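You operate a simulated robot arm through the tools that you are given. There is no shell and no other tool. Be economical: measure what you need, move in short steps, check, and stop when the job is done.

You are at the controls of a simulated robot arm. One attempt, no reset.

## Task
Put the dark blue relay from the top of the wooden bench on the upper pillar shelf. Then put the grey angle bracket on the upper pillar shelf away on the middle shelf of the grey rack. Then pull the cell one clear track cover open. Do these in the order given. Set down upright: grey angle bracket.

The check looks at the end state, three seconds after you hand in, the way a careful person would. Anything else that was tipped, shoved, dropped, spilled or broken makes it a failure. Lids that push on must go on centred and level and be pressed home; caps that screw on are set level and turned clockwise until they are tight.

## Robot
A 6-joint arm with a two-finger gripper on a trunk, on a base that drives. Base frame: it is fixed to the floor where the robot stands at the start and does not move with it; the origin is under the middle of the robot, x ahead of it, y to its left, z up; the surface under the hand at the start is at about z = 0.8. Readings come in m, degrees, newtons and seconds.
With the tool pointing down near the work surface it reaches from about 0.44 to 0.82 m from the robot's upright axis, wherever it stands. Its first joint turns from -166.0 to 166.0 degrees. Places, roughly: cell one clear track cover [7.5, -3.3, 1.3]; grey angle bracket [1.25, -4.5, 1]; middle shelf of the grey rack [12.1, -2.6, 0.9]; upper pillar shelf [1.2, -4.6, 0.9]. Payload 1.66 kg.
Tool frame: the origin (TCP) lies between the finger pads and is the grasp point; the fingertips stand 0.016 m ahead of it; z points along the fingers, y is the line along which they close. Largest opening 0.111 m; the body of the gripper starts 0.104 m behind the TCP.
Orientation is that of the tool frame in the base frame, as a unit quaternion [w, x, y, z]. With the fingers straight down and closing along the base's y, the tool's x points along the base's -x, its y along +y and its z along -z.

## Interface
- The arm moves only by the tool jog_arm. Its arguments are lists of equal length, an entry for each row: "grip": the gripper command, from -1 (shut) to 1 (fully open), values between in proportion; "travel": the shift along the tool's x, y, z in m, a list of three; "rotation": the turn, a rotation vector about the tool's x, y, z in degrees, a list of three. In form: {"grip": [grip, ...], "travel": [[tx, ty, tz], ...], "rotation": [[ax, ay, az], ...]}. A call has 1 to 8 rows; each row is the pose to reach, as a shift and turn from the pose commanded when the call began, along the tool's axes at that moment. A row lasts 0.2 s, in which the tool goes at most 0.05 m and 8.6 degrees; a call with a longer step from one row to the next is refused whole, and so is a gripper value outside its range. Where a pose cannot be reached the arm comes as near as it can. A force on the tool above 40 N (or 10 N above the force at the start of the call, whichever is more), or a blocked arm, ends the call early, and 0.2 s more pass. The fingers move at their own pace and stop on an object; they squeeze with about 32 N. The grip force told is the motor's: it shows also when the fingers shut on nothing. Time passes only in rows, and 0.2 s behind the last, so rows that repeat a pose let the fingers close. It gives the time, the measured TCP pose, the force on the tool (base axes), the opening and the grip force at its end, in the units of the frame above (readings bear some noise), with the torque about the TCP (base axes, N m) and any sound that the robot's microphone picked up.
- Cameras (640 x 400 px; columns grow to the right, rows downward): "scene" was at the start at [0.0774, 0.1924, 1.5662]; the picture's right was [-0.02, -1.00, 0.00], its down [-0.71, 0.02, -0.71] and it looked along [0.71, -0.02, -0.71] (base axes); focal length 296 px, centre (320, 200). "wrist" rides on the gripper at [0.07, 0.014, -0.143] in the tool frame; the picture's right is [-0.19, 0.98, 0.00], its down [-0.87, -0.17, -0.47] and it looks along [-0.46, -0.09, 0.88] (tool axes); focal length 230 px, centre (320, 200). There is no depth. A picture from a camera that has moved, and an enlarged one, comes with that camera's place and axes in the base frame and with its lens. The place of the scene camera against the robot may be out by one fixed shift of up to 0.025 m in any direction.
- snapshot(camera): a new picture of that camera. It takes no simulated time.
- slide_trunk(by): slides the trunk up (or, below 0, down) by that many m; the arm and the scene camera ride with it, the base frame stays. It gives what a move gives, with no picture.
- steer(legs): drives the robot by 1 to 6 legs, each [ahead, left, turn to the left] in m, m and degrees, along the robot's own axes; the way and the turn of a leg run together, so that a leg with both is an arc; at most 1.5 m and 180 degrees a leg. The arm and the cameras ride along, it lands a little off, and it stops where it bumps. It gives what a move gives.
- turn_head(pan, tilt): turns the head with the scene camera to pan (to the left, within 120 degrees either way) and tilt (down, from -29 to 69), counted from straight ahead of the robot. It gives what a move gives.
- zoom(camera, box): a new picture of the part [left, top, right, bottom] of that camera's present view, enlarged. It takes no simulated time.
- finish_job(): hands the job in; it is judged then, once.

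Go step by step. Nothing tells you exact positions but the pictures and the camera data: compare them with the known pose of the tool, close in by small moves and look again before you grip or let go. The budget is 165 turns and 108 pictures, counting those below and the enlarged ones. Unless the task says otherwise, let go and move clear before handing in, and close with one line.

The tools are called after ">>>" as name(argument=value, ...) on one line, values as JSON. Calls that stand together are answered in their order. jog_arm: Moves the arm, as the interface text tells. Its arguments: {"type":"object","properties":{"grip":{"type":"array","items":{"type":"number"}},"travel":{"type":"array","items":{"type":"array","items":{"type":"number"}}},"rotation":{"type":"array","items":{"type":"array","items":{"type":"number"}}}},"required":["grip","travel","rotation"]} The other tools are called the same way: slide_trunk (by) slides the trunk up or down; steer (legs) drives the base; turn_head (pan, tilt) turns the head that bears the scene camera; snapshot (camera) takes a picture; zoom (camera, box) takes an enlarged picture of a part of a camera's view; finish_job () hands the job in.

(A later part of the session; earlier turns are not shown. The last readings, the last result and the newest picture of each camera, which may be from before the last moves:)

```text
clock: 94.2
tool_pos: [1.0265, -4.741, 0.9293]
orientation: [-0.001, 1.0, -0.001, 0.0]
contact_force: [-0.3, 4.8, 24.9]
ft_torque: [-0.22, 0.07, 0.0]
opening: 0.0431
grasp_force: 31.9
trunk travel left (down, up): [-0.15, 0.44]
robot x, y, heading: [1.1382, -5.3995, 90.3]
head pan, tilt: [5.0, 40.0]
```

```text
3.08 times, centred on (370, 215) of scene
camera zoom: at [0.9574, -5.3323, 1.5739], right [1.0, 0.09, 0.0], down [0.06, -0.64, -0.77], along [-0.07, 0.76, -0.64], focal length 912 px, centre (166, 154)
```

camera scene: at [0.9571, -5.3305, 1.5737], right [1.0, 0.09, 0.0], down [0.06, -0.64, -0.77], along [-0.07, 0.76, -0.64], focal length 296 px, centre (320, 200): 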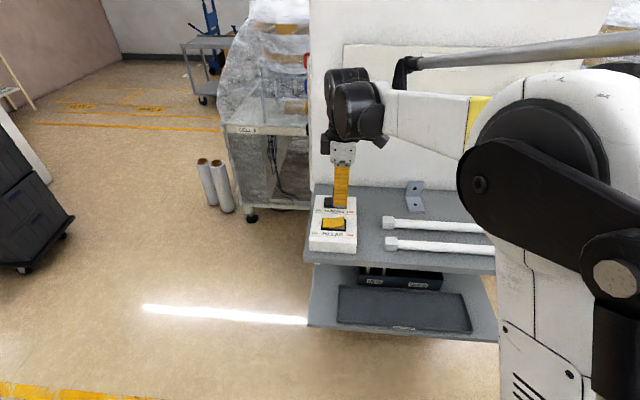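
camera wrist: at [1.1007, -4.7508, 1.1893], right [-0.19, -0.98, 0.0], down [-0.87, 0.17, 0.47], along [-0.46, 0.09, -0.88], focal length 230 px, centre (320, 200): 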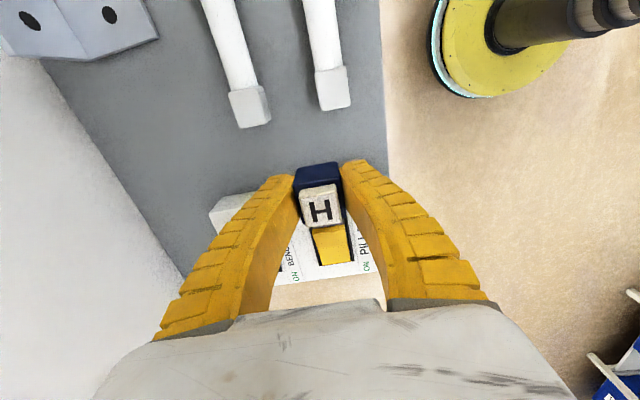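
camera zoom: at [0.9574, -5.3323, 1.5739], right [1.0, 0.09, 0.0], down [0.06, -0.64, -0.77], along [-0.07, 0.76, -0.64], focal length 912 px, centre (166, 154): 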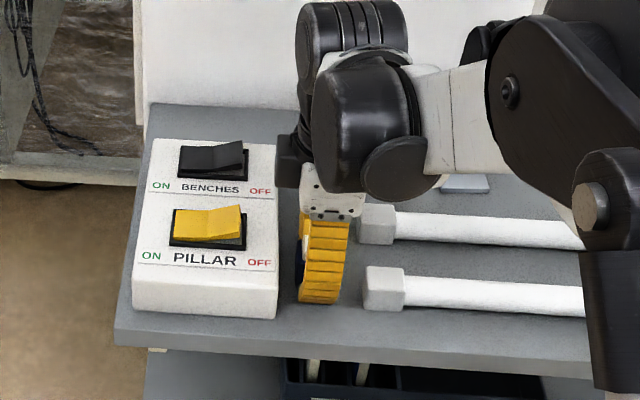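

I should have checked after the first contact, because the opening has grown to 0.043. I'll look closely before moving.

>>> snapshot(camera="wrist")

>>> zoom(camera="wrist", box=[250, 140, 390, 240])

>>> zoom(camera="scene", box=[345, 195, 395, 235])

```text
73 pictures are left
camera wrist: at [1.0966, -4.7536, 1.0721], right [-0.19, -0.98, 0.0], down [-0.87, 0.17, 0.47], along [-0.46, 0.09, -0.88], focal length 230 px, centre (320, 200)
```

wrist: 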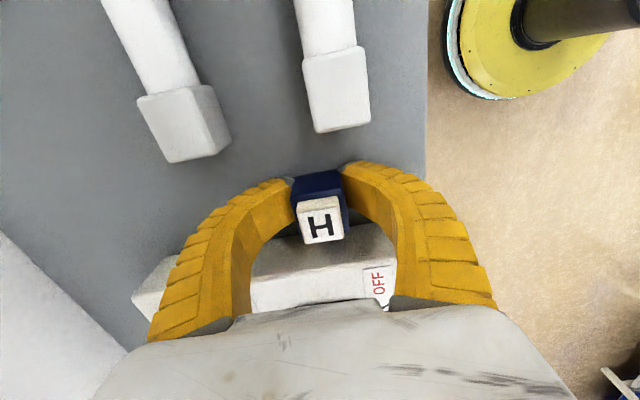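

```text
4.00 times, centred on (320, 190) of wrist
camera zoom: at [1.0966, -4.7536, 1.0721], right [-0.19, -0.98, 0.0], down [-0.87, 0.17, 0.47], along [-0.46, 0.09, -0.88], focal length 920 px, centre (320, 240)
```

zoom: 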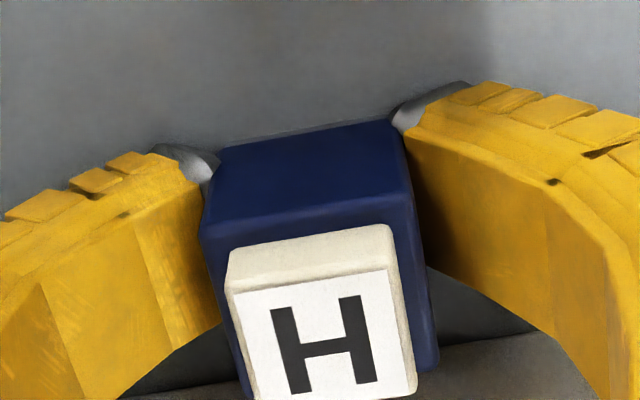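

```text
10.00 times, centred on (370, 215) of scene
camera zoom: at [0.9574, -5.3323, 1.5739], right [1.0, 0.09, 0.0], down [0.06, -0.64, -0.77], along [-0.07, 0.76, -0.64], focal length 2965 px, centre (-180, 50)
```

zoom: 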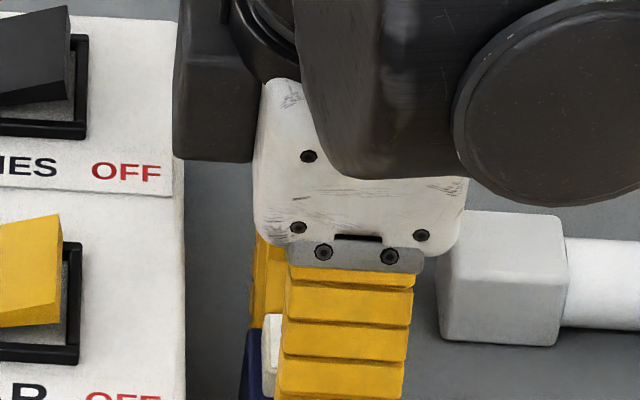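

The relay still looks seated between the fingertips, with its base at about the shelf. I'll open gently in place and look.

>>> jog_arm(grip=[-0.15, 0.0, 0.15, 0.15], travel=[[0, 0, -0.001], [0, 0, -0.002], [0, 0, -0.003], [0, 0, -0.003]], rotation=[[0, 0, 0], [0, 0, 0], [0, 0, 0], [0, 0, 0]])

>>> zoom(camera="wrist", box=[240, 110, 400, 250])

```text
clock: 95.2
tool_pos: [1.0263, -4.7405, 0.9336]
orientation: [-0.001, 1.0, -0.001, 0.0]
contact_force: [0.1, 0.1, 20.1]
ft_torque: [0.01, 0.01, -0.01]
opening: 0.061
grasp_force: 0.0
trunk travel left (down, up): [-0.15, 0.44]
robot x, y, heading: [1.1367, -5.3989, 90.1]
head pan, tilt: [5.0, 40.0]
```

```text
2.86 times, centred on (320, 180) of wrist
camera zoom: at [1.0967, -4.7535, 1.0752], right [-0.19, -0.98, 0.0], down [-0.87, 0.17, 0.47], along [-0.46, 0.09, -0.88], focal length 657 px, centre (320, 257)
```

zoom: 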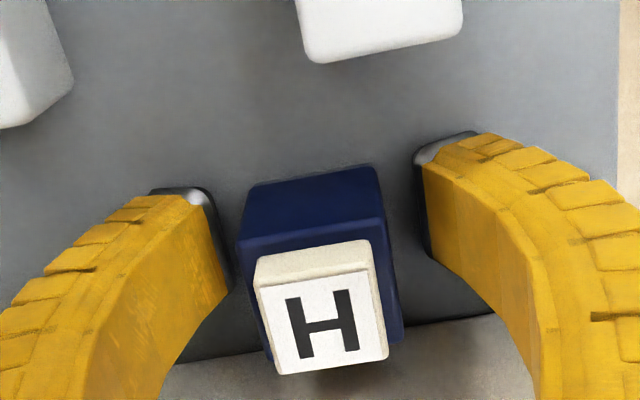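

The relay stands upright on the shelf, and the fingertips were pressing on the surface (shelf at about 0.93). I'll open wider and lift straight off.

>>> jog_arm(grip=[0.3, 0.4, 0.4, 0.4, 0.4, 0.4], travel=[[0, 0, -0.005], [0, 0, -0.015], [0, 0, -0.05], [0, 0, -0.09], [0, 0, -0.13], [0, 0, -0.16]], rotation=[[0, 0, 0], [0, 0, 0], [0, 0, 0], [0, 0, 0], [0, 0, 0], [0, 0, 0]])

>>> snapshot(camera="wrist")

>>> zoom(camera="scene", box=[290, 150, 450, 280])

```text
clock: 96.6
tool_pos: [1.0269, -4.7382, 1.0925]
orientation: [0.0, 1.0, -0.002, 0.001]
contact_force: [0.1, 0.1, -0.3]
ft_torque: [0.02, 0.03, -0.01]
opening: 0.0792
grasp_force: 0.9
trunk travel left (down, up): [-0.15, 0.44]
robot x, y, heading: [1.1411, -5.4, 90.2]
head pan, tilt: [5.0, 40.0]
```

```text
69 pictures are left
camera wrist: at [1.097, -4.7508, 1.2346], right [-0.19, -0.98, 0.0], down [-0.87, 0.17, 0.47], along [-0.46, 0.09, -0.88], focal length 230 px, centre (320, 200)
```

wrist: 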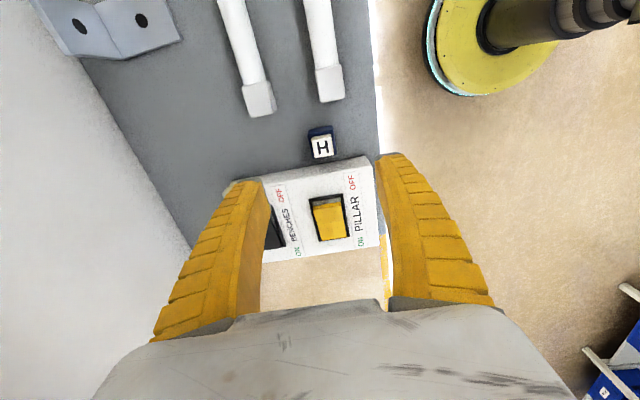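

```text
3.08 times, centred on (370, 215) of scene
camera zoom: at [0.9572, -5.3308, 1.5737], right [1.0, 0.09, 0.0], down [0.06, -0.64, -0.77], along [-0.07, 0.76, -0.64], focal length 912 px, centre (166, 154)
```

zoom: 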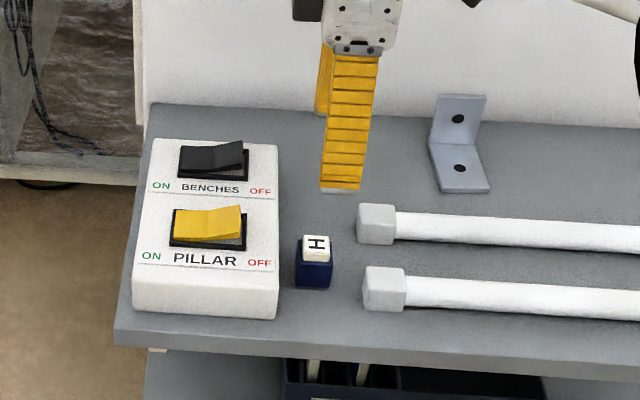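

The relay is set on the shelf upright. Next is the bracket: foot toward me, vertical leg at the back, near (1.186, -4.53). I'll zoom to get its shape and yaw and the lamp clearance.

>>> zoom(camera="scene", box=[380, 165, 440, 205])

>>> zoom(camera="wrist", box=[20, 0, 220, 120])

```text
10.00 times, centred on (410, 185) of scene
camera zoom: at [0.9572, -5.3308, 1.5737], right [1.0, 0.09, 0.0], down [0.06, -0.64, -0.77], along [-0.07, 0.76, -0.64], focal length 2965 px, centre (-580, 350)
```

zoom: 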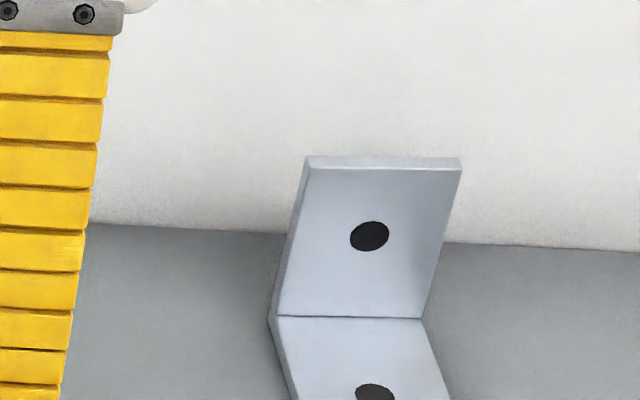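

```text
3.20 times, centred on (120, 60) of wrist
camera zoom: at [1.097, -4.7508, 1.2346], right [-0.19, -0.98, 0.0], down [-0.87, 0.17, 0.47], along [-0.46, 0.09, -0.88], focal length 736 px, centre (960, 648)
```

zoom: 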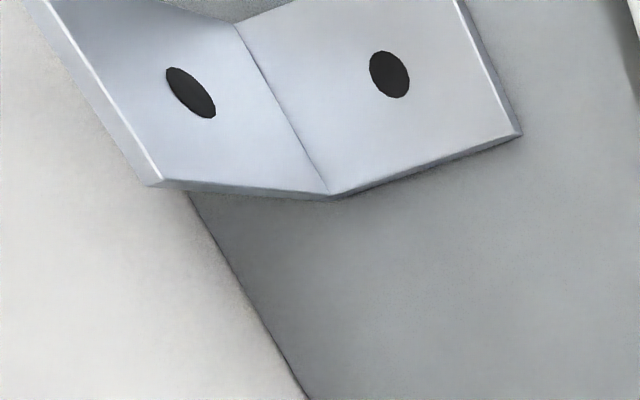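

The bracket leg spans x 1.159–1.207 at y≈-4.536, with its top at about 0.99. The lamp above juts out to y≈-4.64, so I'll grasp with the tool tilted 40°, closing along x. First I'll yaw the gripper back and centre it in x.

>>> jog_arm(grip=[0.4, 0.4, 0.4, 0.4, 0.4, 0.4, 0.4, 0.4], travel=[[0.02, 0.0, 0], [0.04, 0.0, 0], [0.06, 0, 0], [0.08, 0, 0], [0.1, 0, 0], [0.12, 0, 0], [0.14, 0, 0], [0.156, 0, 0]], rotation=[[0, 0, 8], [0, 0, 16], [0, 0, 24], [0, 0, 32], [0, 0, 40], [0, 0, 48], [0, 0, 56], [0, 0, 64]])

>>> jog_arm(grip=[0.4, 0.4, 0.4, 0.4], travel=[[0, 0, 0], [0, 0, 0], [0, 0, 0], [0, 0, 0]], rotation=[[0, 0, 8], [0, 0, 16], [0, 0, 24], [0, 0, 26]])

>>> jog_arm(grip=[0.4, 0.4, 0.4, 0.4, 0.4], travel=[[0, 0, 0], [0, 0, 0], [0, 0, 0], [0, 0, 0], [0, 0, 0]], rotation=[[0, -8, 0], [0, -16, 0], [0, -24, 0], [0, -32, 0], [0, -40, 0]])

>>> snapshot(camera="scene")

>>> snapshot(camera="wrist")

```text
clock: 98.4
tool_pos: [1.1834, -4.7372, 1.0927]
orientation: [0.001, 0.847, -0.531, 0.0]
contact_force: [-0.2, -0.6, -0.4]
ft_torque: [0.02, 0.01, -0.01]
opening: 0.079
grasp_force: 0.8
trunk travel left (down, up): [-0.15, 0.44]
robot x, y, heading: [1.1413, -5.397, 90.3]
head pan, tilt: [5.0, 40.0]
```

```text
clock: 99.4
tool_pos: [1.1816, -4.7377, 1.0928]
orientation: [0.001, -0.706, 0.708, 0.001]
contact_force: [0.3, -0.1, -0.2]
ft_torque: [0.0, 0.0, 0.03]
opening: 0.0791
grasp_force: 0.8
trunk travel left (down, up): [-0.15, 0.44]
robot x, y, heading: [1.1391, -5.3991, 90.3]
head pan, tilt: [5.0, 40.0]
```

```text
clock: 100.6
tool_pos: [1.1821, -4.7387, 1.0932]
orientation: [0.243, -0.663, 0.666, 0.242]
contact_force: [-0.2, -0.6, 0.9]
ft_torque: [-0.01, 0.03, -0.01]
opening: 0.0791
grasp_force: 0.7
trunk travel left (down, up): [-0.15, 0.44]
robot x, y, heading: [1.1393, -5.3985, 90.2]
head pan, tilt: [5.0, 40.0]
```

```text
65 pictures are left
camera scene: at [0.9571, -5.3307, 1.5737], right [1.0, 0.09, 0.0], down [0.06, -0.64, -0.77], along [-0.07, 0.76, -0.64], focal length 296 px, centre (320, 200)
```

scene: 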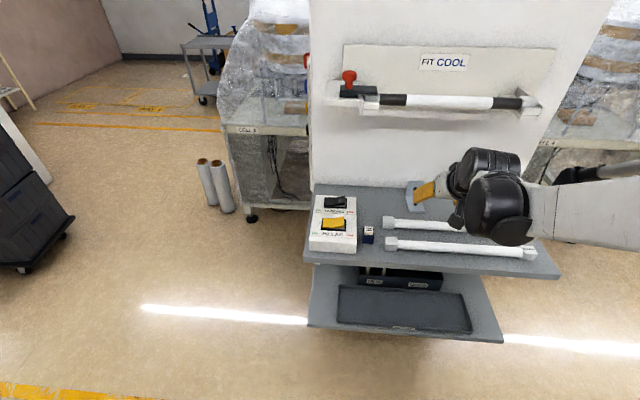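

```text
64 pictures are left
camera wrist: at [1.1688, -4.884, 1.1556], right [-0.98, 0.15, 0.12], down [0.17, 0.36, 0.92], along [0.09, 0.92, -0.38], focal length 230 px, centre (320, 200)
```

wrist: 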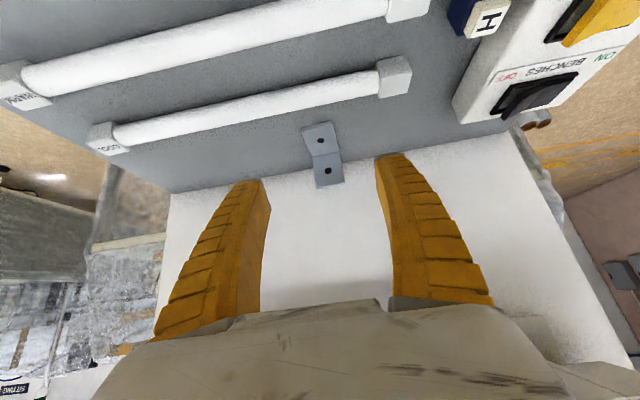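

The bracket is centred between the fingers. I'll approach along the tool axis, stopping short for a look.

>>> jog_arm(grip=[0.4, 0.4, 0.4, 0.4, 0.4, 0.4], travel=[[-0.03, 0, 0.01], [-0.06, 0, 0.03], [-0.06, 0, 0.07], [-0.06, 0, 0.11], [-0.06, 0, 0.15], [-0.06, 0, 0.17]], rotation=[[0, 0, 0], [0, 0, 0], [0, 0, 0], [0, 0, 0], [0, 0, 0], [0, 0, 0]])

>>> snapshot(camera="wrist")

>>> zoom(camera="scene", box=[360, 120, 520, 230])

```text
clock: 102.0
tool_pos: [1.1846, -4.5831, 0.9989]
orientation: [0.242, -0.664, 0.665, 0.242]
contact_force: [0.5, -0.5, -0.4]
ft_torque: [-0.01, 0.0, 0.01]
opening: 0.0791
grasp_force: 1.0
trunk travel left (down, up): [-0.15, 0.44]
robot x, y, heading: [1.1394, -5.3989, 90.2]
head pan, tilt: [5.0, 40.0]
```

```text
63 pictures are left
camera wrist: at [1.1703, -4.7276, 1.0625], right [-0.98, 0.15, 0.12], down [0.17, 0.36, 0.92], along [0.09, 0.92, -0.38], focal length 230 px, centre (320, 200)
```

wrist: 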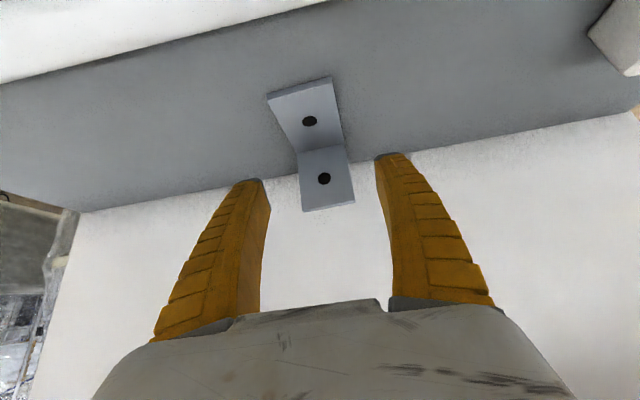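

```text
3.64 times, centred on (440, 175) of scene
camera zoom: at [0.9571, -5.3301, 1.5737], right [1.0, 0.09, 0.0], down [0.06, -0.64, -0.77], along [-0.07, 0.76, -0.64], focal length 1078 px, centre (-116, 291)
```

zoom: 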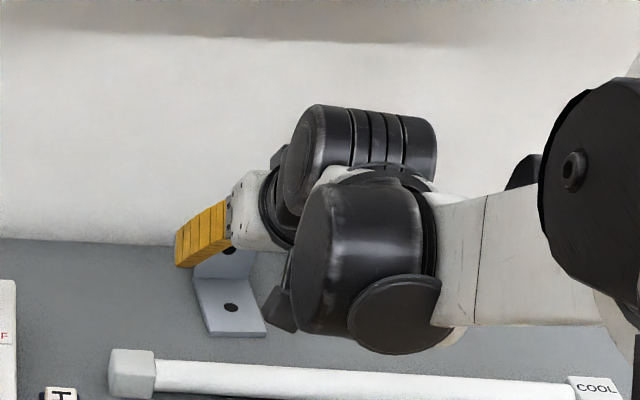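

Alignment looks good: the leg centre is at x=1.183. I'll make the final advance and then close.

>>> jog_arm(grip=[0.4, 0.4, 0.4], travel=[[-0.004, 0.001, 0.02], [-0.004, 0.001, 0.04], [-0.004, 0.001, 0.0515]], rotation=[[0, 0, 0], [0, 0, 0], [0, 0, 0]])

>>> snapshot(camera="wrist")

```text
clock: 102.8
tool_pos: [1.1813, -4.5478, 0.9635]
orientation: [0.242, -0.664, 0.665, 0.242]
contact_force: [-0.1, 0.6, 0.6]
ft_torque: [0.0, -0.02, -0.03]
opening: 0.0792
grasp_force: 1.2
trunk travel left (down, up): [-0.15, 0.44]
robot x, y, heading: [1.1401, -5.3995, 90.4]
head pan, tilt: [5.0, 40.0]
```

```text
61 pictures are left
camera wrist: at [1.168, -4.6922, 1.0269], right [-0.98, 0.15, 0.12], down [0.17, 0.36, 0.92], along [0.09, 0.92, -0.38], focal length 230 px, centre (320, 200)
```

wrist: 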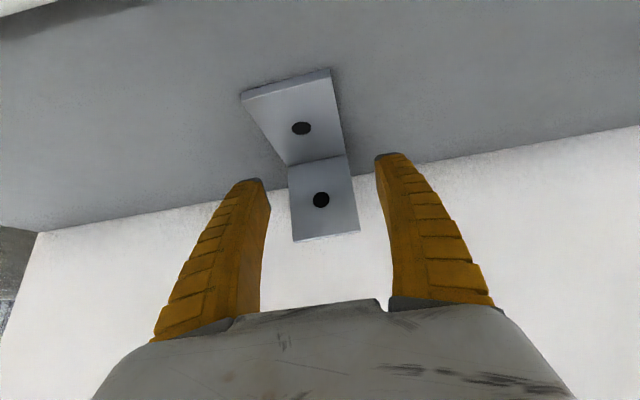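

The fingers straddle the leg down to near the crease, so I'll close now.

>>> jog_arm(grip=[0.1, -0.3, -1, -1, -1], travel=[[0, 0, 0], [0, 0, 0], [0, 0, 0], [0, 0, 0], [0, 0, 0]], rotation=[[0, 0, 0], [0, 0, 0], [0, 0, 0], [0, 0, 0], [0, 0, 0]])

>>> snapshot(camera="wrist")

```text
clock: 104.0
tool_pos: [1.1804, -4.5475, 0.9638]
orientation: [-0.242, 0.664, -0.664, -0.242]
contact_force: [-0.1, 0.2, -0.1]
ft_torque: [0.01, 0.01, -0.01]
opening: 0.0
grasp_force: 28.4
trunk travel left (down, up): [-0.15, 0.44]
robot x, y, heading: [1.1356, -5.4006, 90.4]
head pan, tilt: [5.0, 40.0]
```

```text
60 pictures are left
camera wrist: at [1.168, -4.6923, 1.027], right [-0.98, 0.15, 0.12], down [0.17, 0.36, 0.92], along [0.09, 0.92, -0.38], focal length 230 px, centre (320, 200)
```

wrist: 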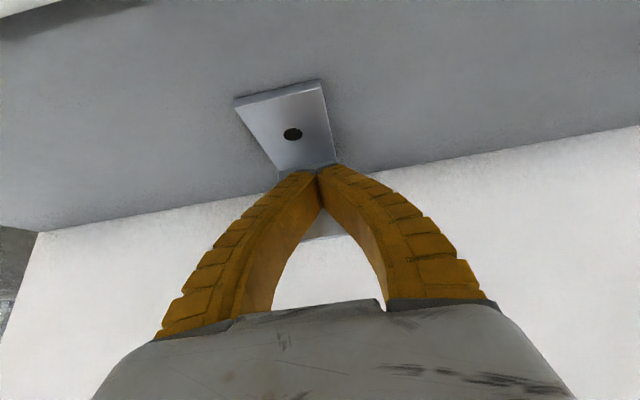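

The fingers closed in front of the leg without straddling it, so the leg sits a little further back than I estimated. I'll reopen, back off slightly and check the bracket.

>>> jog_arm(grip=[0.0, 0.4, 0.4, 0.4], travel=[[0, 0, 0], [0, 0, -0.01], [0, 0, -0.04], [0, 0, -0.05]], rotation=[[0, 0, 0], [0, 0, 0], [0, 0, 0], [0, 0, 0]])

>>> snapshot(camera="wrist")

>>> zoom(camera="scene", box=[380, 165, 460, 215])

```text
clock: 105.0
tool_pos: [1.1821, -4.5794, 1.0008]
orientation: [0.242, -0.664, 0.665, 0.241]
contact_force: [1.0, -0.4, 0.8]
ft_torque: [0.0, 0.03, -0.03]
opening: 0.079
grasp_force: 1.3
trunk travel left (down, up): [-0.15, 0.44]
robot x, y, heading: [1.1373, -5.4026, 90.3]
head pan, tilt: [5.0, 40.0]
```

```text
59 pictures are left
camera wrist: at [1.1684, -4.724, 1.0649], right [-0.98, 0.15, 0.12], down [0.17, 0.36, 0.92], along [0.09, 0.92, -0.38], focal length 230 px, centre (320, 200)
```

wrist: 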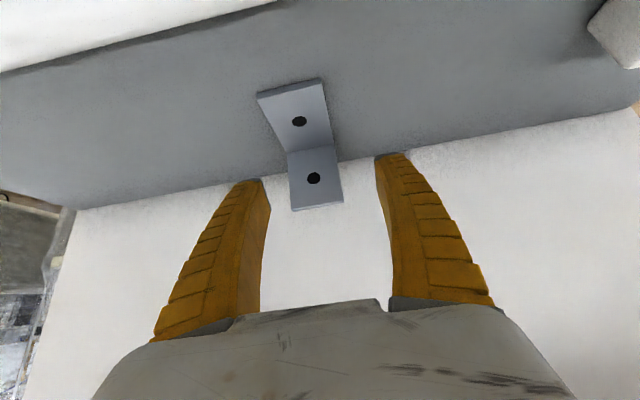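

```text
8.00 times, centred on (420, 190) of scene
camera zoom: at [0.9571, -5.3308, 1.5737], right [1.0, 0.09, 0.0], down [0.06, -0.64, -0.77], along [-0.07, 0.76, -0.64], focal length 2372 px, centre (-480, 280)
```

zoom: 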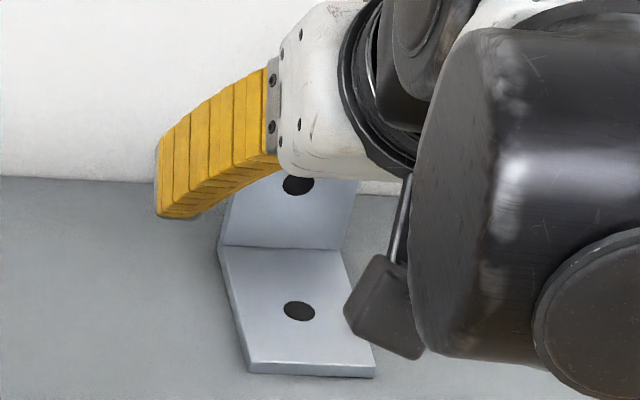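

The bracket shifted about 8 mm in +x and is still upright. I'll realign and go deeper, to y≈-4.522, then check before closing.

>>> jog_arm(grip=[0.4, 0.4, 0.4, 0.4], travel=[[-0.008, -0.008, 0.0], [-0.0171, -0.008, 0.02], [-0.0171, -0.008, 0.05], [-0.0171, -0.008, 0.068]], rotation=[[0, 0, 0], [0, 0, 0], [0, 0, 0], [0, 0, 0]])

>>> snapshot(camera="wrist")

>>> zoom(camera="scene", box=[380, 165, 460, 215])

```text
clock: 106.0
tool_pos: [1.1908, -4.5215, 0.9596]
orientation: [0.243, -0.663, 0.665, 0.242]
contact_force: [-1.1, 0.1, -0.3]
ft_torque: [-0.03, -0.01, 0.03]
opening: 0.0789
grasp_force: 0.9
trunk travel left (down, up): [-0.15, 0.44]
robot x, y, heading: [1.1404, -5.3988, 90.4]
head pan, tilt: [5.0, 40.0]
```

```text
57 pictures are left
camera wrist: at [1.1771, -4.6667, 1.0244], right [-0.98, 0.15, 0.12], down [0.17, 0.36, 0.92], along [0.09, 0.92, -0.38], focal length 230 px, centre (320, 200)
```

wrist: 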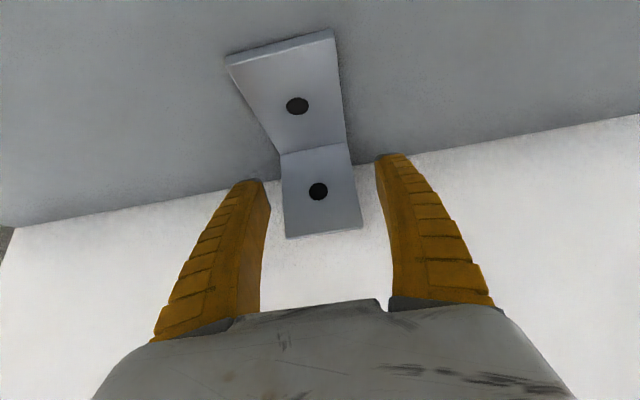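

```text
8.00 times, centred on (420, 190) of scene
camera zoom: at [0.9572, -5.3302, 1.5737], right [1.0, 0.09, 0.0], down [0.06, -0.64, -0.77], along [-0.07, 0.76, -0.64], focal length 2372 px, centre (-480, 280)
```

zoom: 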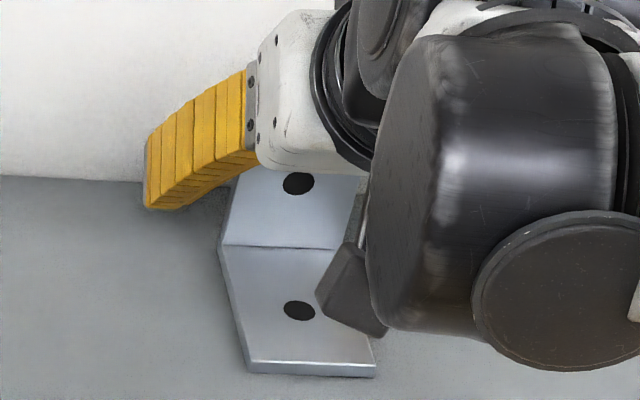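

The scale check now puts the leg at y≈-4.528, inside the finger pads. I'll close.

>>> jog_arm(grip=[0.2, 0.0, -0.5, -1, -1], travel=[[0, 0, 0], [0, 0, 0], [0, 0, 0], [0, 0, 0], [0, 0, 0]], rotation=[[0, 0, 0], [0, 0, 0], [0, 0, 0], [0, 0, 0], [0, 0, 0]])

>>> snapshot(camera="wrist")

```text
clock: 107.2
tool_pos: [1.1912, -4.5226, 0.9616]
orientation: [0.243, -0.663, 0.666, 0.241]
contact_force: [-0.7, -0.6, 5.8]
ft_torque: [-0.06, 0.05, 0.04]
opening: 0.0461
grasp_force: 32.2
trunk travel left (down, up): [-0.15, 0.44]
robot x, y, heading: [1.1382, -5.3958, 90.4]
head pan, tilt: [5.0, 40.0]
```

```text
55 pictures are left
camera wrist: at [1.1771, -4.6674, 1.0251], right [-0.98, 0.15, 0.12], down [0.17, 0.36, 0.92], along [0.09, 0.92, -0.38], focal length 230 px, centre (320, 200)
```

wrist: 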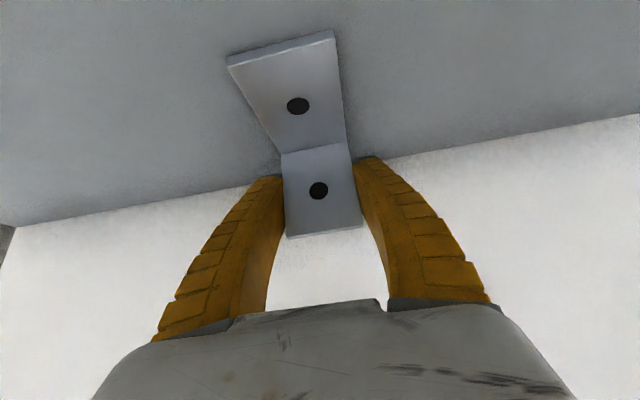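

The bracket is gripped. I'll lift 7 cm, then retreat from under the lamp.

>>> jog_arm(grip=[-1, -1, -1, -1, -1, -1, -1, -1], travel=[[-0.0129, 0, -0.0153], [-0.029, 0, -0.0345], [-0.045, 0, -0.0536], [-0.02, 0, -0.075], [0.011, 0, -0.1], [0.042, 0, -0.126], [0.075, 0, -0.153], [0.108, 0, -0.182]], rotation=[[0, 0, 0], [0, 0, 0], [0, 0, 0], [0, 0, 0], [0, 0, 0], [0, 0, 0], [0, 0, 0], [0, 0, 0]])

>>> snapshot(camera="wrist")

>>> snapshot(camera="scene")

```text
clock: 109.0
tool_pos: [1.1909, -4.7211, 1.0313]
orientation: [0.242, -0.664, 0.665, 0.241]
contact_force: [-1.1, 0.1, -1.7]
ft_torque: [0.07, -0.02, -0.03]
opening: 0.0457
grasp_force: 32.5
trunk travel left (down, up): [-0.15, 0.44]
robot x, y, heading: [1.1361, -5.3972, 90.4]
head pan, tilt: [5.0, 40.0]
```

```text
54 pictures are left
camera wrist: at [1.1777, -4.8662, 1.0948], right [-0.98, 0.15, 0.12], down [0.17, 0.36, 0.92], along [0.09, 0.92, -0.38], focal length 230 px, centre (320, 200)
```

wrist: 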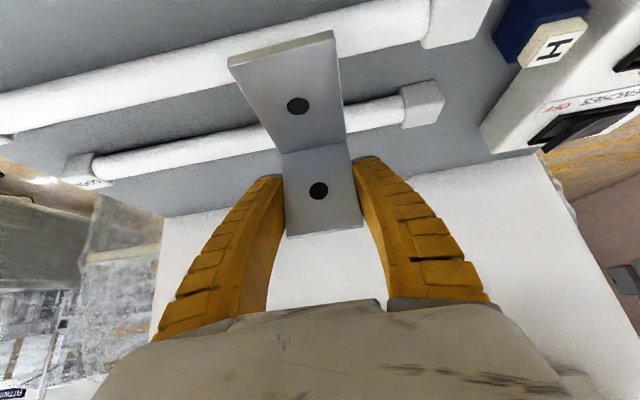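

```text
53 pictures are left
camera scene: at [0.9571, -5.3312, 1.5738], right [1.0, 0.09, 0.0], down [0.06, -0.64, -0.77], along [-0.07, 0.76, -0.64], focal length 296 px, centre (320, 200)
```

scene: 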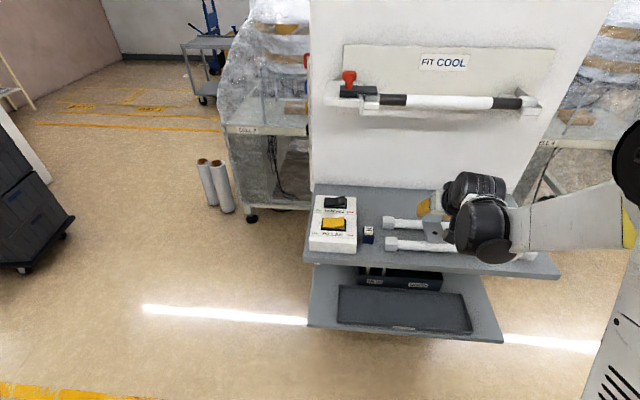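

The bracket is held upright. I'll raise and retract it, then back away and head to the corridor at x≈3.1.

>>> jog_arm(grip=[-1, -1, -1, -1], travel=[[0, 0, -0.035], [0.003, 0, -0.07], [0.006, 0, -0.105], [0.012, 0, -0.141]], rotation=[[0, 0, 0], [0, 0, 0], [0, 0, 0], [0, 0, 0]])

>>> steer(legs=[[-0.25, 0, 0], [0, 0, -90], [1.2, 0, 0], [0.72, 0, 0]])

>>> turn_head(pan=60, tilt=25)

>>> snapshot(camera="scene")

```text
clock: 110.0
tool_pos: [1.1883, -4.8244, 1.13]
orientation: [0.242, -0.664, 0.665, 0.242]
contact_force: [0.2, 0.1, -2.0]
ft_torque: [0.02, -0.03, 0.01]
opening: 0.0457
grasp_force: 32.0
trunk travel left (down, up): [-0.15, 0.44]
robot x, y, heading: [1.1399, -5.4037, 90.3]
head pan, tilt: [5.0, 40.0]
```

```text
clock: 124.7
tool_pos: [3.6183, -5.6644, 1.13]
orientation: [0.342, -0.002, 0.94, 0.001]
contact_force: [0.4, 0.7, -2.2]
ft_torque: [0.02, -0.05, 0.02]
opening: 0.0457
grasp_force: 32.4
trunk travel left (down, up): [-0.15, 0.44]
robot x, y, heading: [3.0356, -5.6191, 0.6]
head pan, tilt: [5.0, 40.0]
```

```text
clock: 126.0
tool_pos: [3.617, -5.6651, 1.1298]
orientation: [0.342, -0.002, 0.94, 0.001]
contact_force: [-0.6, 0.7, -0.8]
ft_torque: [-0.02, -0.02, 0.02]
opening: 0.0459
grasp_force: 32.5
trunk travel left (down, up): [-0.15, 0.44]
robot x, y, heading: [3.0417, -5.6225, 0.7]
head pan, tilt: [60.0, 25.0]
```

```text
52 pictures are left
camera scene: at [3.0796, -5.3455, 1.597], right [0.87, -0.49, 0.0], down [-0.21, -0.37, -0.91], along [0.44, 0.79, -0.42], focal length 296 px, centre (320, 200)
```

scene: 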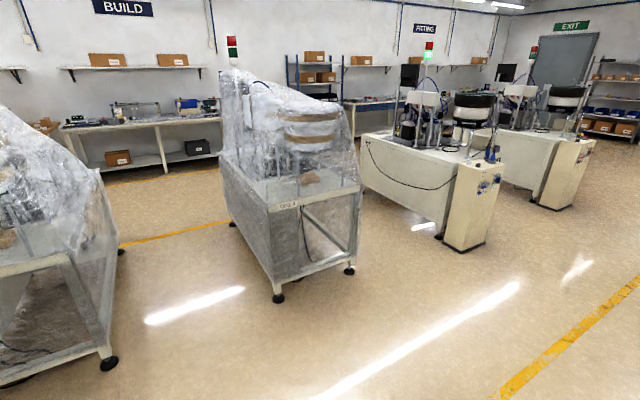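

The rear aisle looks open, and I see the uncovered cells and the rack at the far end. I'll look straight ahead along this aisle.

>>> turn_head(pan=15, tilt=15)

>>> snapshot(camera="scene")

```text
clock: 127.1
tool_pos: [3.6178, -5.6661, 1.1289]
orientation: [0.342, -0.003, 0.94, 0.001]
contact_force: [-0.1, 0.2, -2.1]
ft_torque: [-0.01, -0.05, 0.02]
opening: 0.046
grasp_force: 31.6
trunk travel left (down, up): [-0.15, 0.44]
robot x, y, heading: [3.0397, -5.6207, 0.8]
head pan, tilt: [15.0, 15.0]
```

```text
51 pictures are left
camera scene: at [3.1243, -5.4004, 1.6132], right [0.27, -0.96, 0.0], down [-0.25, -0.07, -0.97], along [0.93, 0.26, -0.26], focal length 296 px, centre (320, 200)
```

scene: 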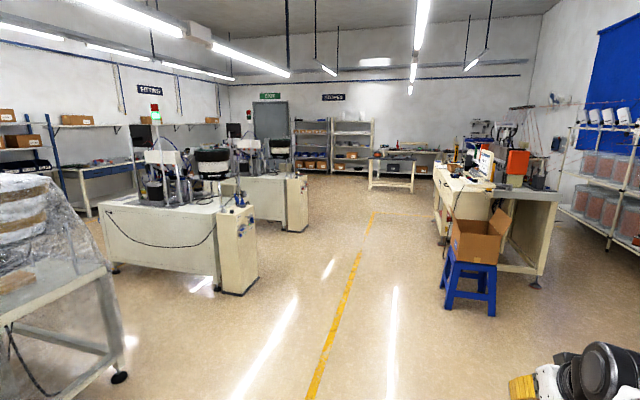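

Two racks stand at the far end, and the target projects onto the left one. I'll zoom.

>>> zoom(camera="scene", box=[250, 90, 450, 210])

```text
3.20 times, centred on (350, 150) of scene
camera zoom: at [3.1243, -5.4004, 1.6132], right [0.27, -0.96, 0.0], down [-0.25, -0.07, -0.97], along [0.93, 0.26, -0.26], focal length 949 px, centre (224, 360)
```

zoom: 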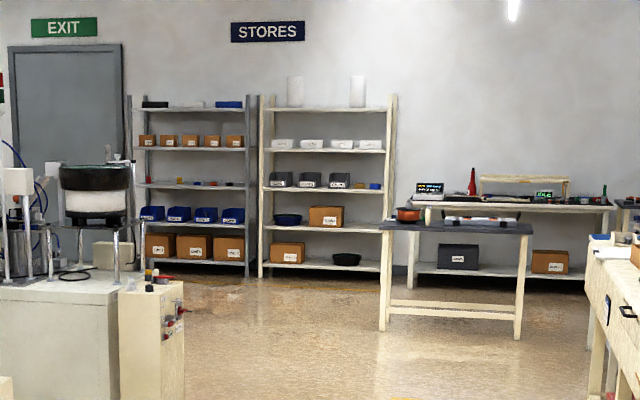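

The left grey rack's middle (third) shelf is the target. I'll drive along the rear aisle at y≈-4.9 to x≈8.6, then look again.

>>> steer(legs=[[1.2, 0.7, 0], [1.4, 0, -0.8], [1.5, 0, 0], [1.4, 0, 0]])

>>> snapshot(camera="scene")

```text
clock: 154.4
tool_pos: [9.1451, -4.772, 1.1305]
orientation: [0.342, -0.018, 0.939, 0.006]
contact_force: [0.7, 0.8, -2.2]
ft_torque: [0.01, -0.07, 0.0]
opening: 0.046
grasp_force: 32.2
trunk travel left (down, up): [-0.15, 0.44]
robot x, y, heading: [8.5671, -4.7469, 2.3]
head pan, tilt: [15.0, 15.0]
```

```text
49 pictures are left
camera scene: at [8.6442, -4.5234, 1.6132], right [0.3, -0.95, 0.0], down [-0.25, -0.08, -0.97], along [0.92, 0.29, -0.26], focal length 296 px, centre (320, 200)
```

scene: 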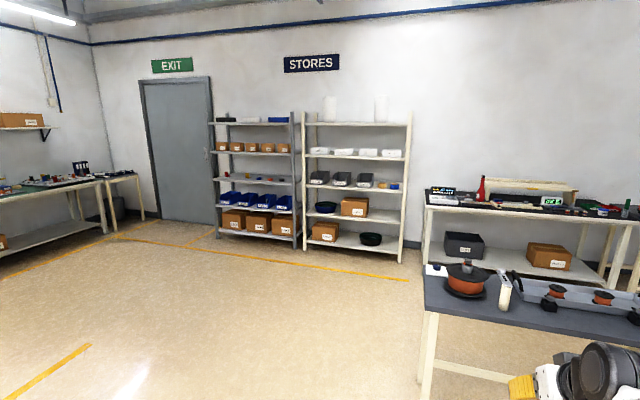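

The way to the rack is open, so I'll strafe left past the table and approach it.

>>> steer(legs=[[0.55, 0.9, -2.3], [0.5, 1.25, 0], [0.9, 0, 0]])

>>> turn_head(pan=8, tilt=22)

>>> snapshot(camera="scene")

```text
clock: 170.4
tool_pos: [11.0481, -2.6353, 1.1299]
orientation: [0.342, -0.001, 0.94, 0.0]
contact_force: [0.3, -0.5, -1.5]
ft_torque: [0.0, -0.01, 0.0]
opening: 0.0457
grasp_force: 32.1
trunk travel left (down, up): [-0.15, 0.44]
robot x, y, heading: [10.4721, -2.5872, 0.5]
head pan, tilt: [15.0, 15.0]
```

```text
clock: 171.1
tool_pos: [11.0473, -2.6363, 1.1296]
orientation: [0.341, -0.001, 0.94, 0.0]
contact_force: [-0.3, 0.4, -2.0]
ft_torque: [0.02, -0.03, -0.03]
opening: 0.0459
grasp_force: 32.3
trunk travel left (down, up): [-0.15, 0.44]
robot x, y, heading: [10.4714, -2.5858, 0.3]
head pan, tilt: [8.0, 22.0]
```

```text
48 pictures are left
camera scene: at [10.5575, -2.3798, 1.6019], right [0.15, -0.99, 0.0], down [-0.37, -0.06, -0.93], along [0.92, 0.14, -0.37], focal length 296 px, centre (320, 200)
```

scene: 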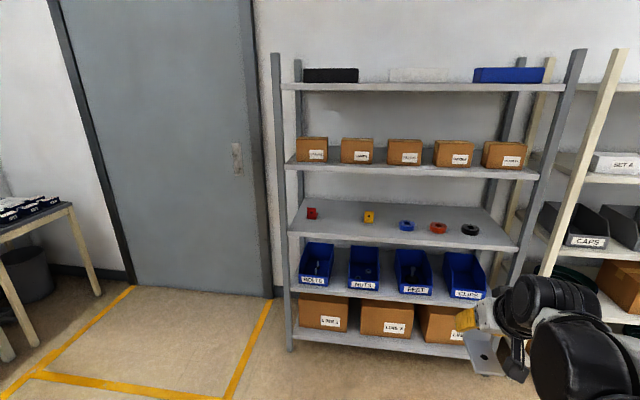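

The middle shelf's gap between the red and yellow parts (y≈-2.28) is roomy. I'll lower the tool a bit, drive closer and re-measure.

>>> jog_arm(grip=[-1, -1, -1], travel=[[0.02, 0, 0.03], [0.045, 0, 0.06], [0.064, 0, 0.077]], rotation=[[0, 0, 0], [0, 0, 0], [0, 0, 0]])

>>> steer(legs=[[0.55, 0.34, -0.3]])

>>> turn_head(pan=-5, tilt=38)

>>> snapshot(camera="scene")

>>> snapshot(camera="wrist")

```text
clock: 171.9
tool_pos: [11.0486, -2.635, 1.029]
orientation: [0.342, -0.001, 0.94, 0.001]
contact_force: [-0.6, -0.1, -1.6]
ft_torque: [-0.02, -0.02, -0.04]
opening: 0.046
grasp_force: 31.9
trunk travel left (down, up): [-0.15, 0.44]
robot x, y, heading: [10.4747, -2.5849, 0.3]
head pan, tilt: [8.0, 22.0]
```

```text
clock: 175.5
tool_pos: [11.596, -2.2889, 1.0298]
orientation: [0.342, -0.001, 0.94, 0.0]
contact_force: [-0.8, -0.4, -1.5]
ft_torque: [0.01, -0.03, -0.01]
opening: 0.046
grasp_force: 31.8
trunk travel left (down, up): [-0.15, 0.44]
robot x, y, heading: [11.0208, -2.2369, 0.7]
head pan, tilt: [8.0, 22.0]
```

```text
clock: 176.3
tool_pos: [11.5965, -2.2884, 1.03]
orientation: [0.341, 0.0, 0.94, 0.0]
contact_force: [0.0, -0.6, -1.5]
ft_torque: [-0.01, -0.06, 0.01]
opening: 0.0457
grasp_force: 31.6
trunk travel left (down, up): [-0.15, 0.44]
robot x, y, heading: [11.0198, -2.2411, 0.4]
head pan, tilt: [-5.0, 38.0]
```

```text
47 pictures are left
camera scene: at [11.1005, -2.0522, 1.5767], right [-0.08, -1.0, 0.0], down [-0.61, 0.05, -0.79], along [0.79, -0.06, -0.62], focal length 296 px, centre (320, 200)
```

scene: 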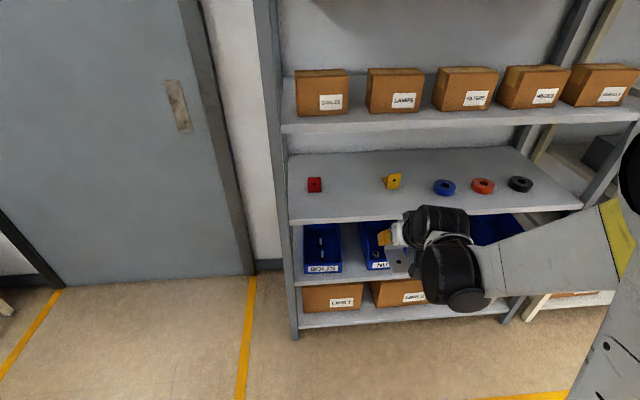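

```text
46 pictures are left
camera wrist: at [11.4517, -2.2747, 1.0938], right [0.15, 0.98, 0.12], down [0.36, -0.17, 0.92], along [0.92, -0.09, -0.38], focal length 230 px, centre (320, 200)
```

wrist: 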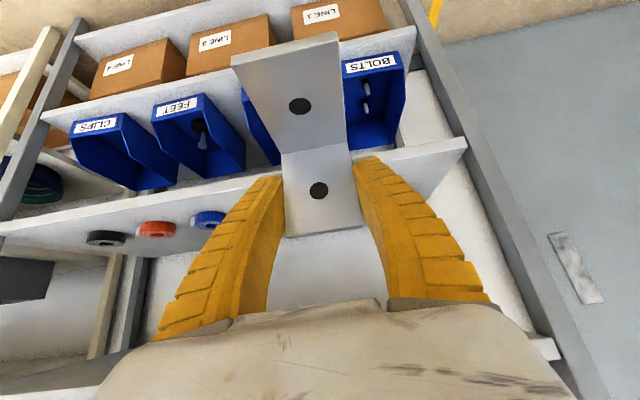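

The shelf front is at about x=11.93, with the parts at about x=12.1. I'll drive in 0.2 m, lower to z≈0.96 and slide in to x≈12.0, then check.

>>> steer(legs=[[0.2, 0, -0.4]])

>>> jog_arm(grip=[-1, -1, -1, -1, -1, -1], travel=[[0.022, 0, 0.027], [0.045, 0, 0.054], [0.014, 0, 0.08], [-0.022, 0, 0.11], [-0.06, 0, 0.142], [-0.09, 0, 0.167]], rotation=[[0, 0, 0], [0, 0, 0], [0, 0, 0], [0, 0, 0], [0, 0, 0], [0, 0, 0]])

>>> snapshot(camera="scene")

>>> snapshot(camera="wrist")

```text
clock: 177.9
tool_pos: [11.7924, -2.2907, 1.028]
orientation: [0.341, 0.001, 0.94, 0.0]
contact_force: [0.2, -0.3, -1.2]
ft_torque: [-0.04, -0.07, 0.01]
opening: 0.0459
grasp_force: 32.1
trunk travel left (down, up): [-0.15, 0.44]
robot x, y, heading: [11.2146, -2.2384, -0.1]
head pan, tilt: [-5.0, 38.0]
```

```text
clock: 179.3
tool_pos: [11.9703, -2.2912, 0.9605]
orientation: [0.342, 0.001, 0.94, 0.0]
contact_force: [0.5, 0.9, -2.1]
ft_torque: [0.0, -0.03, -0.01]
opening: 0.0458
grasp_force: 32.1
trunk travel left (down, up): [-0.15, 0.44]
robot x, y, heading: [11.2118, -2.2358, 0.6]
head pan, tilt: [-5.0, 38.0]
```

```text
45 pictures are left
camera scene: at [11.2977, -2.0515, 1.5766], right [-0.08, -1.0, 0.0], down [-0.61, 0.05, -0.79], along [0.78, -0.07, -0.62], focal length 296 px, centre (320, 200)
```

scene: 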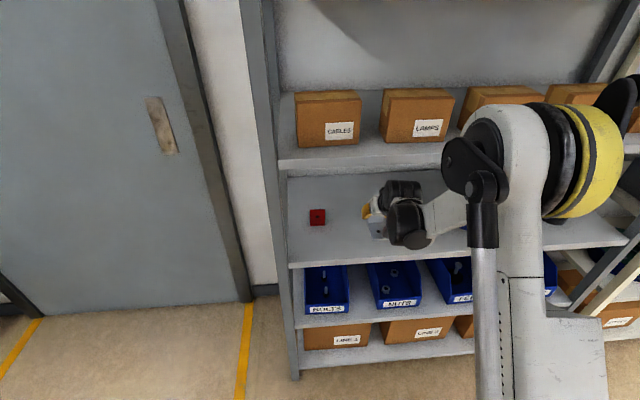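

```text
44 pictures are left
camera wrist: at [11.8255, -2.2759, 1.0254], right [0.15, 0.98, 0.12], down [0.36, -0.17, 0.92], along [0.92, -0.09, -0.38], focal length 230 px, centre (320, 200)
```

wrist: 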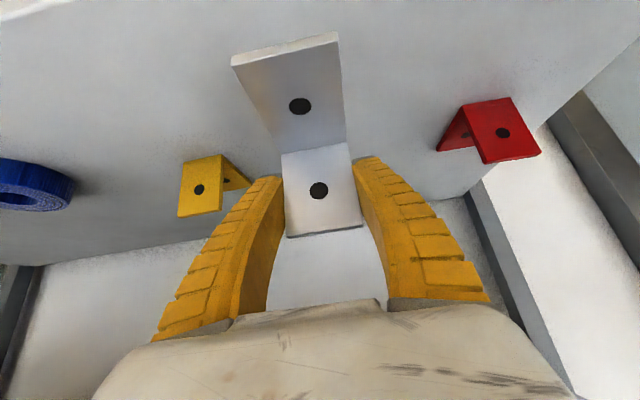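

The bracket is over the shelf between the red and yellow parts. I'll move forward 6 cm and down 3.5 cm.

>>> jog_arm(grip=[-1, -1, -1], travel=[[-0.023, 0, 0.0193], [-0.046, 0, 0.0386], [-0.0235, 0, 0.0654]], rotation=[[0, 0, 0], [0, 0, 0], [0, 0, 0]])

>>> zoom(camera="scene", box=[280, 140, 480, 280])

>>> snapshot(camera="wrist")

```text
clock: 180.1
tool_pos: [12.0293, -2.2899, 0.9246]
orientation: [0.343, 0.001, 0.939, 0.0]
contact_force: [-0.5, 0.2, -1.3]
ft_torque: [-0.03, -0.06, -0.01]
opening: 0.0461
grasp_force: 32.4
trunk travel left (down, up): [-0.15, 0.44]
robot x, y, heading: [11.2137, -2.2408, 0.1]
head pan, tilt: [-5.0, 38.0]
```

```text
2.86 times, centred on (380, 210) of scene
camera zoom: at [11.2973, -2.0515, 1.5766], right [-0.08, -1.0, 0.0], down [-0.61, 0.05, -0.79], along [0.79, -0.07, -0.62], focal length 847 px, centre (149, 171)
```

zoom: 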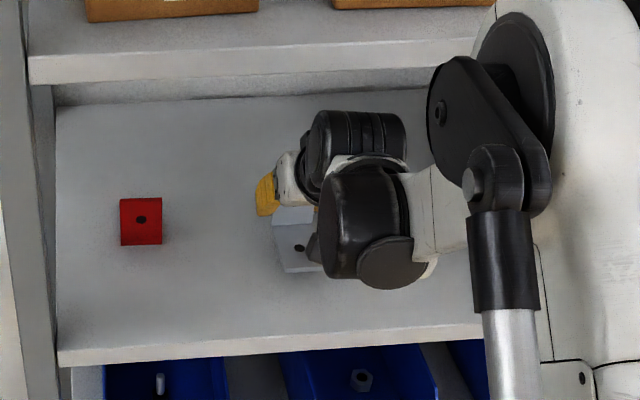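

```text
42 pictures are left
camera wrist: at [11.8844, -2.2759, 0.9895], right [0.15, 0.98, 0.12], down [0.36, -0.17, 0.92], along [0.92, -0.09, -0.38], focal length 230 px, centre (320, 200)
```

wrist: 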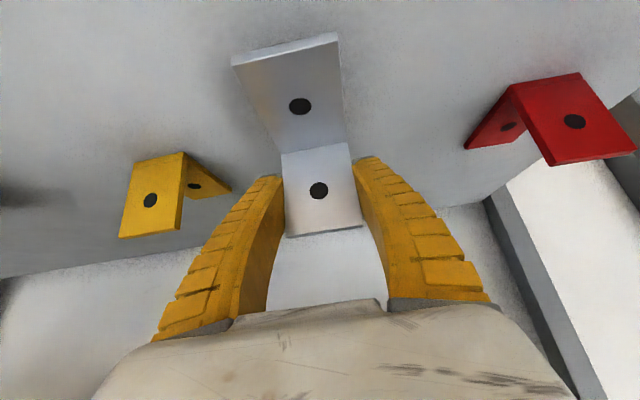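

There's plenty of room around it. I'll descend in small steps, checking the force each time.

>>> jog_arm(grip=[-1, -1], travel=[[0.0064, 0, 0.0077], [0.0116, 0, 0.0138]], rotation=[[0, 0, 0], [0, 0, 0]])

>>> snapshot(camera="wrist")

```text
clock: 180.7
tool_pos: [12.0276, -2.2917, 0.9071]
orientation: [0.341, 0.002, 0.94, -0.001]
contact_force: [0.6, 0.7, -1.9]
ft_torque: [-0.01, -0.04, -0.01]
opening: 0.0458
grasp_force: 32.5
trunk travel left (down, up): [-0.15, 0.44]
robot x, y, heading: [11.2155, -2.2377, 0.2]
head pan, tilt: [-5.0, 38.0]
```

```text
41 pictures are left
camera wrist: at [11.884, -2.277, 0.9716], right [0.15, 0.98, 0.12], down [0.36, -0.17, 0.92], along [0.92, -0.09, -0.38], focal length 230 px, centre (320, 200)
```

wrist: 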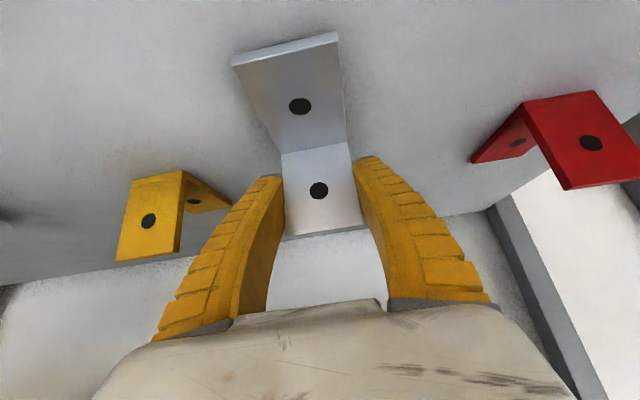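

Triangulating off the yellow part gives the shelf at about 0.867, with the bracket bottom now at about 0.876. I'll move in 4 mm steps.

>>> jog_arm(grip=[-1, -1], travel=[[0.0026, 0, 0.0031], [0.0026, 0, 0.0031]], rotation=[[0, 0, 0], [0, 0, 0]])

```text
clock: 181.3
tool_pos: [12.0278, -2.2921, 0.9036]
orientation: [0.342, 0.002, 0.94, -0.001]
contact_force: [0.6, -0.4, -1.1]
ft_torque: [0.0, 0.0, -0.03]
opening: 0.0459
grasp_force: 32.3
trunk travel left (down, up): [-0.15, 0.44]
robot x, y, heading: [11.2163, -2.2386, 0.2]
head pan, tilt: [-5.0, 38.0]
```

No contact yet, so another 4 mm.

>>> jog_arm(grip=[-1, -1], travel=[[0.0026, 0, 0.0031], [0.0026, 0, 0.0031]], rotation=[[0, 0, 0], [0, 0, 0]])

```text
clock: 181.9
tool_pos: [12.0283, -2.2907, 0.9015]
orientation: [0.344, 0.001, 0.939, 0.0]
contact_force: [8.4, -0.9, 18.3]
ft_torque: [-0.01, -0.09, 0.0]
opening: 0.0465
grasp_force: 32.0
trunk travel left (down, up): [-0.15, 0.44]
robot x, y, heading: [11.2162, -2.2391, 0.4]
head pan, tilt: [-5.0, 38.0]
```

Contact is made. I'll relieve the load by about 1 mm and open slowly.

>>> jog_arm(grip=[-1, -0.1, 0.0, 0.2, 0.4], travel=[[-0.001, 0, -0.0012], [-0.001, 0, -0.0012], [-0.001, 0, -0.0012], [-0.001, 0, -0.0012], [-0.001, 0, -0.0012]], rotation=[[0, 0, 0], [0, 0, 0], [0, 0, 0], [0, 0, 0], [0, 0, 0]])

>>> snapshot(camera="wrist")

```text
clock: 183.1
tool_pos: [12.0279, -2.2911, 0.9013]
orientation: [0.342, 0.002, 0.94, -0.001]
contact_force: [-0.4, 0.1, -0.1]
ft_torque: [-0.01, -0.04, -0.01]
opening: 0.0788
grasp_force: 1.1
trunk travel left (down, up): [-0.15, 0.44]
robot x, y, heading: [11.2147, -2.2386, 0.0]
head pan, tilt: [-5.0, 38.0]
```

```text
40 pictures are left
camera wrist: at [11.8828, -2.2763, 0.965], right [0.15, 0.98, 0.12], down [0.36, -0.17, 0.92], along [0.92, -0.09, -0.38], focal length 230 px, centre (320, 200)
```

wrist: 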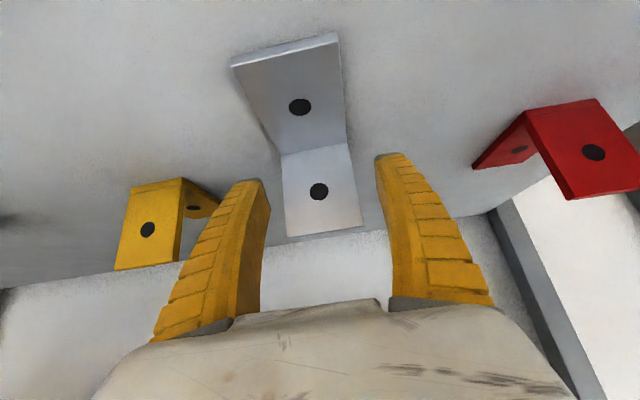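

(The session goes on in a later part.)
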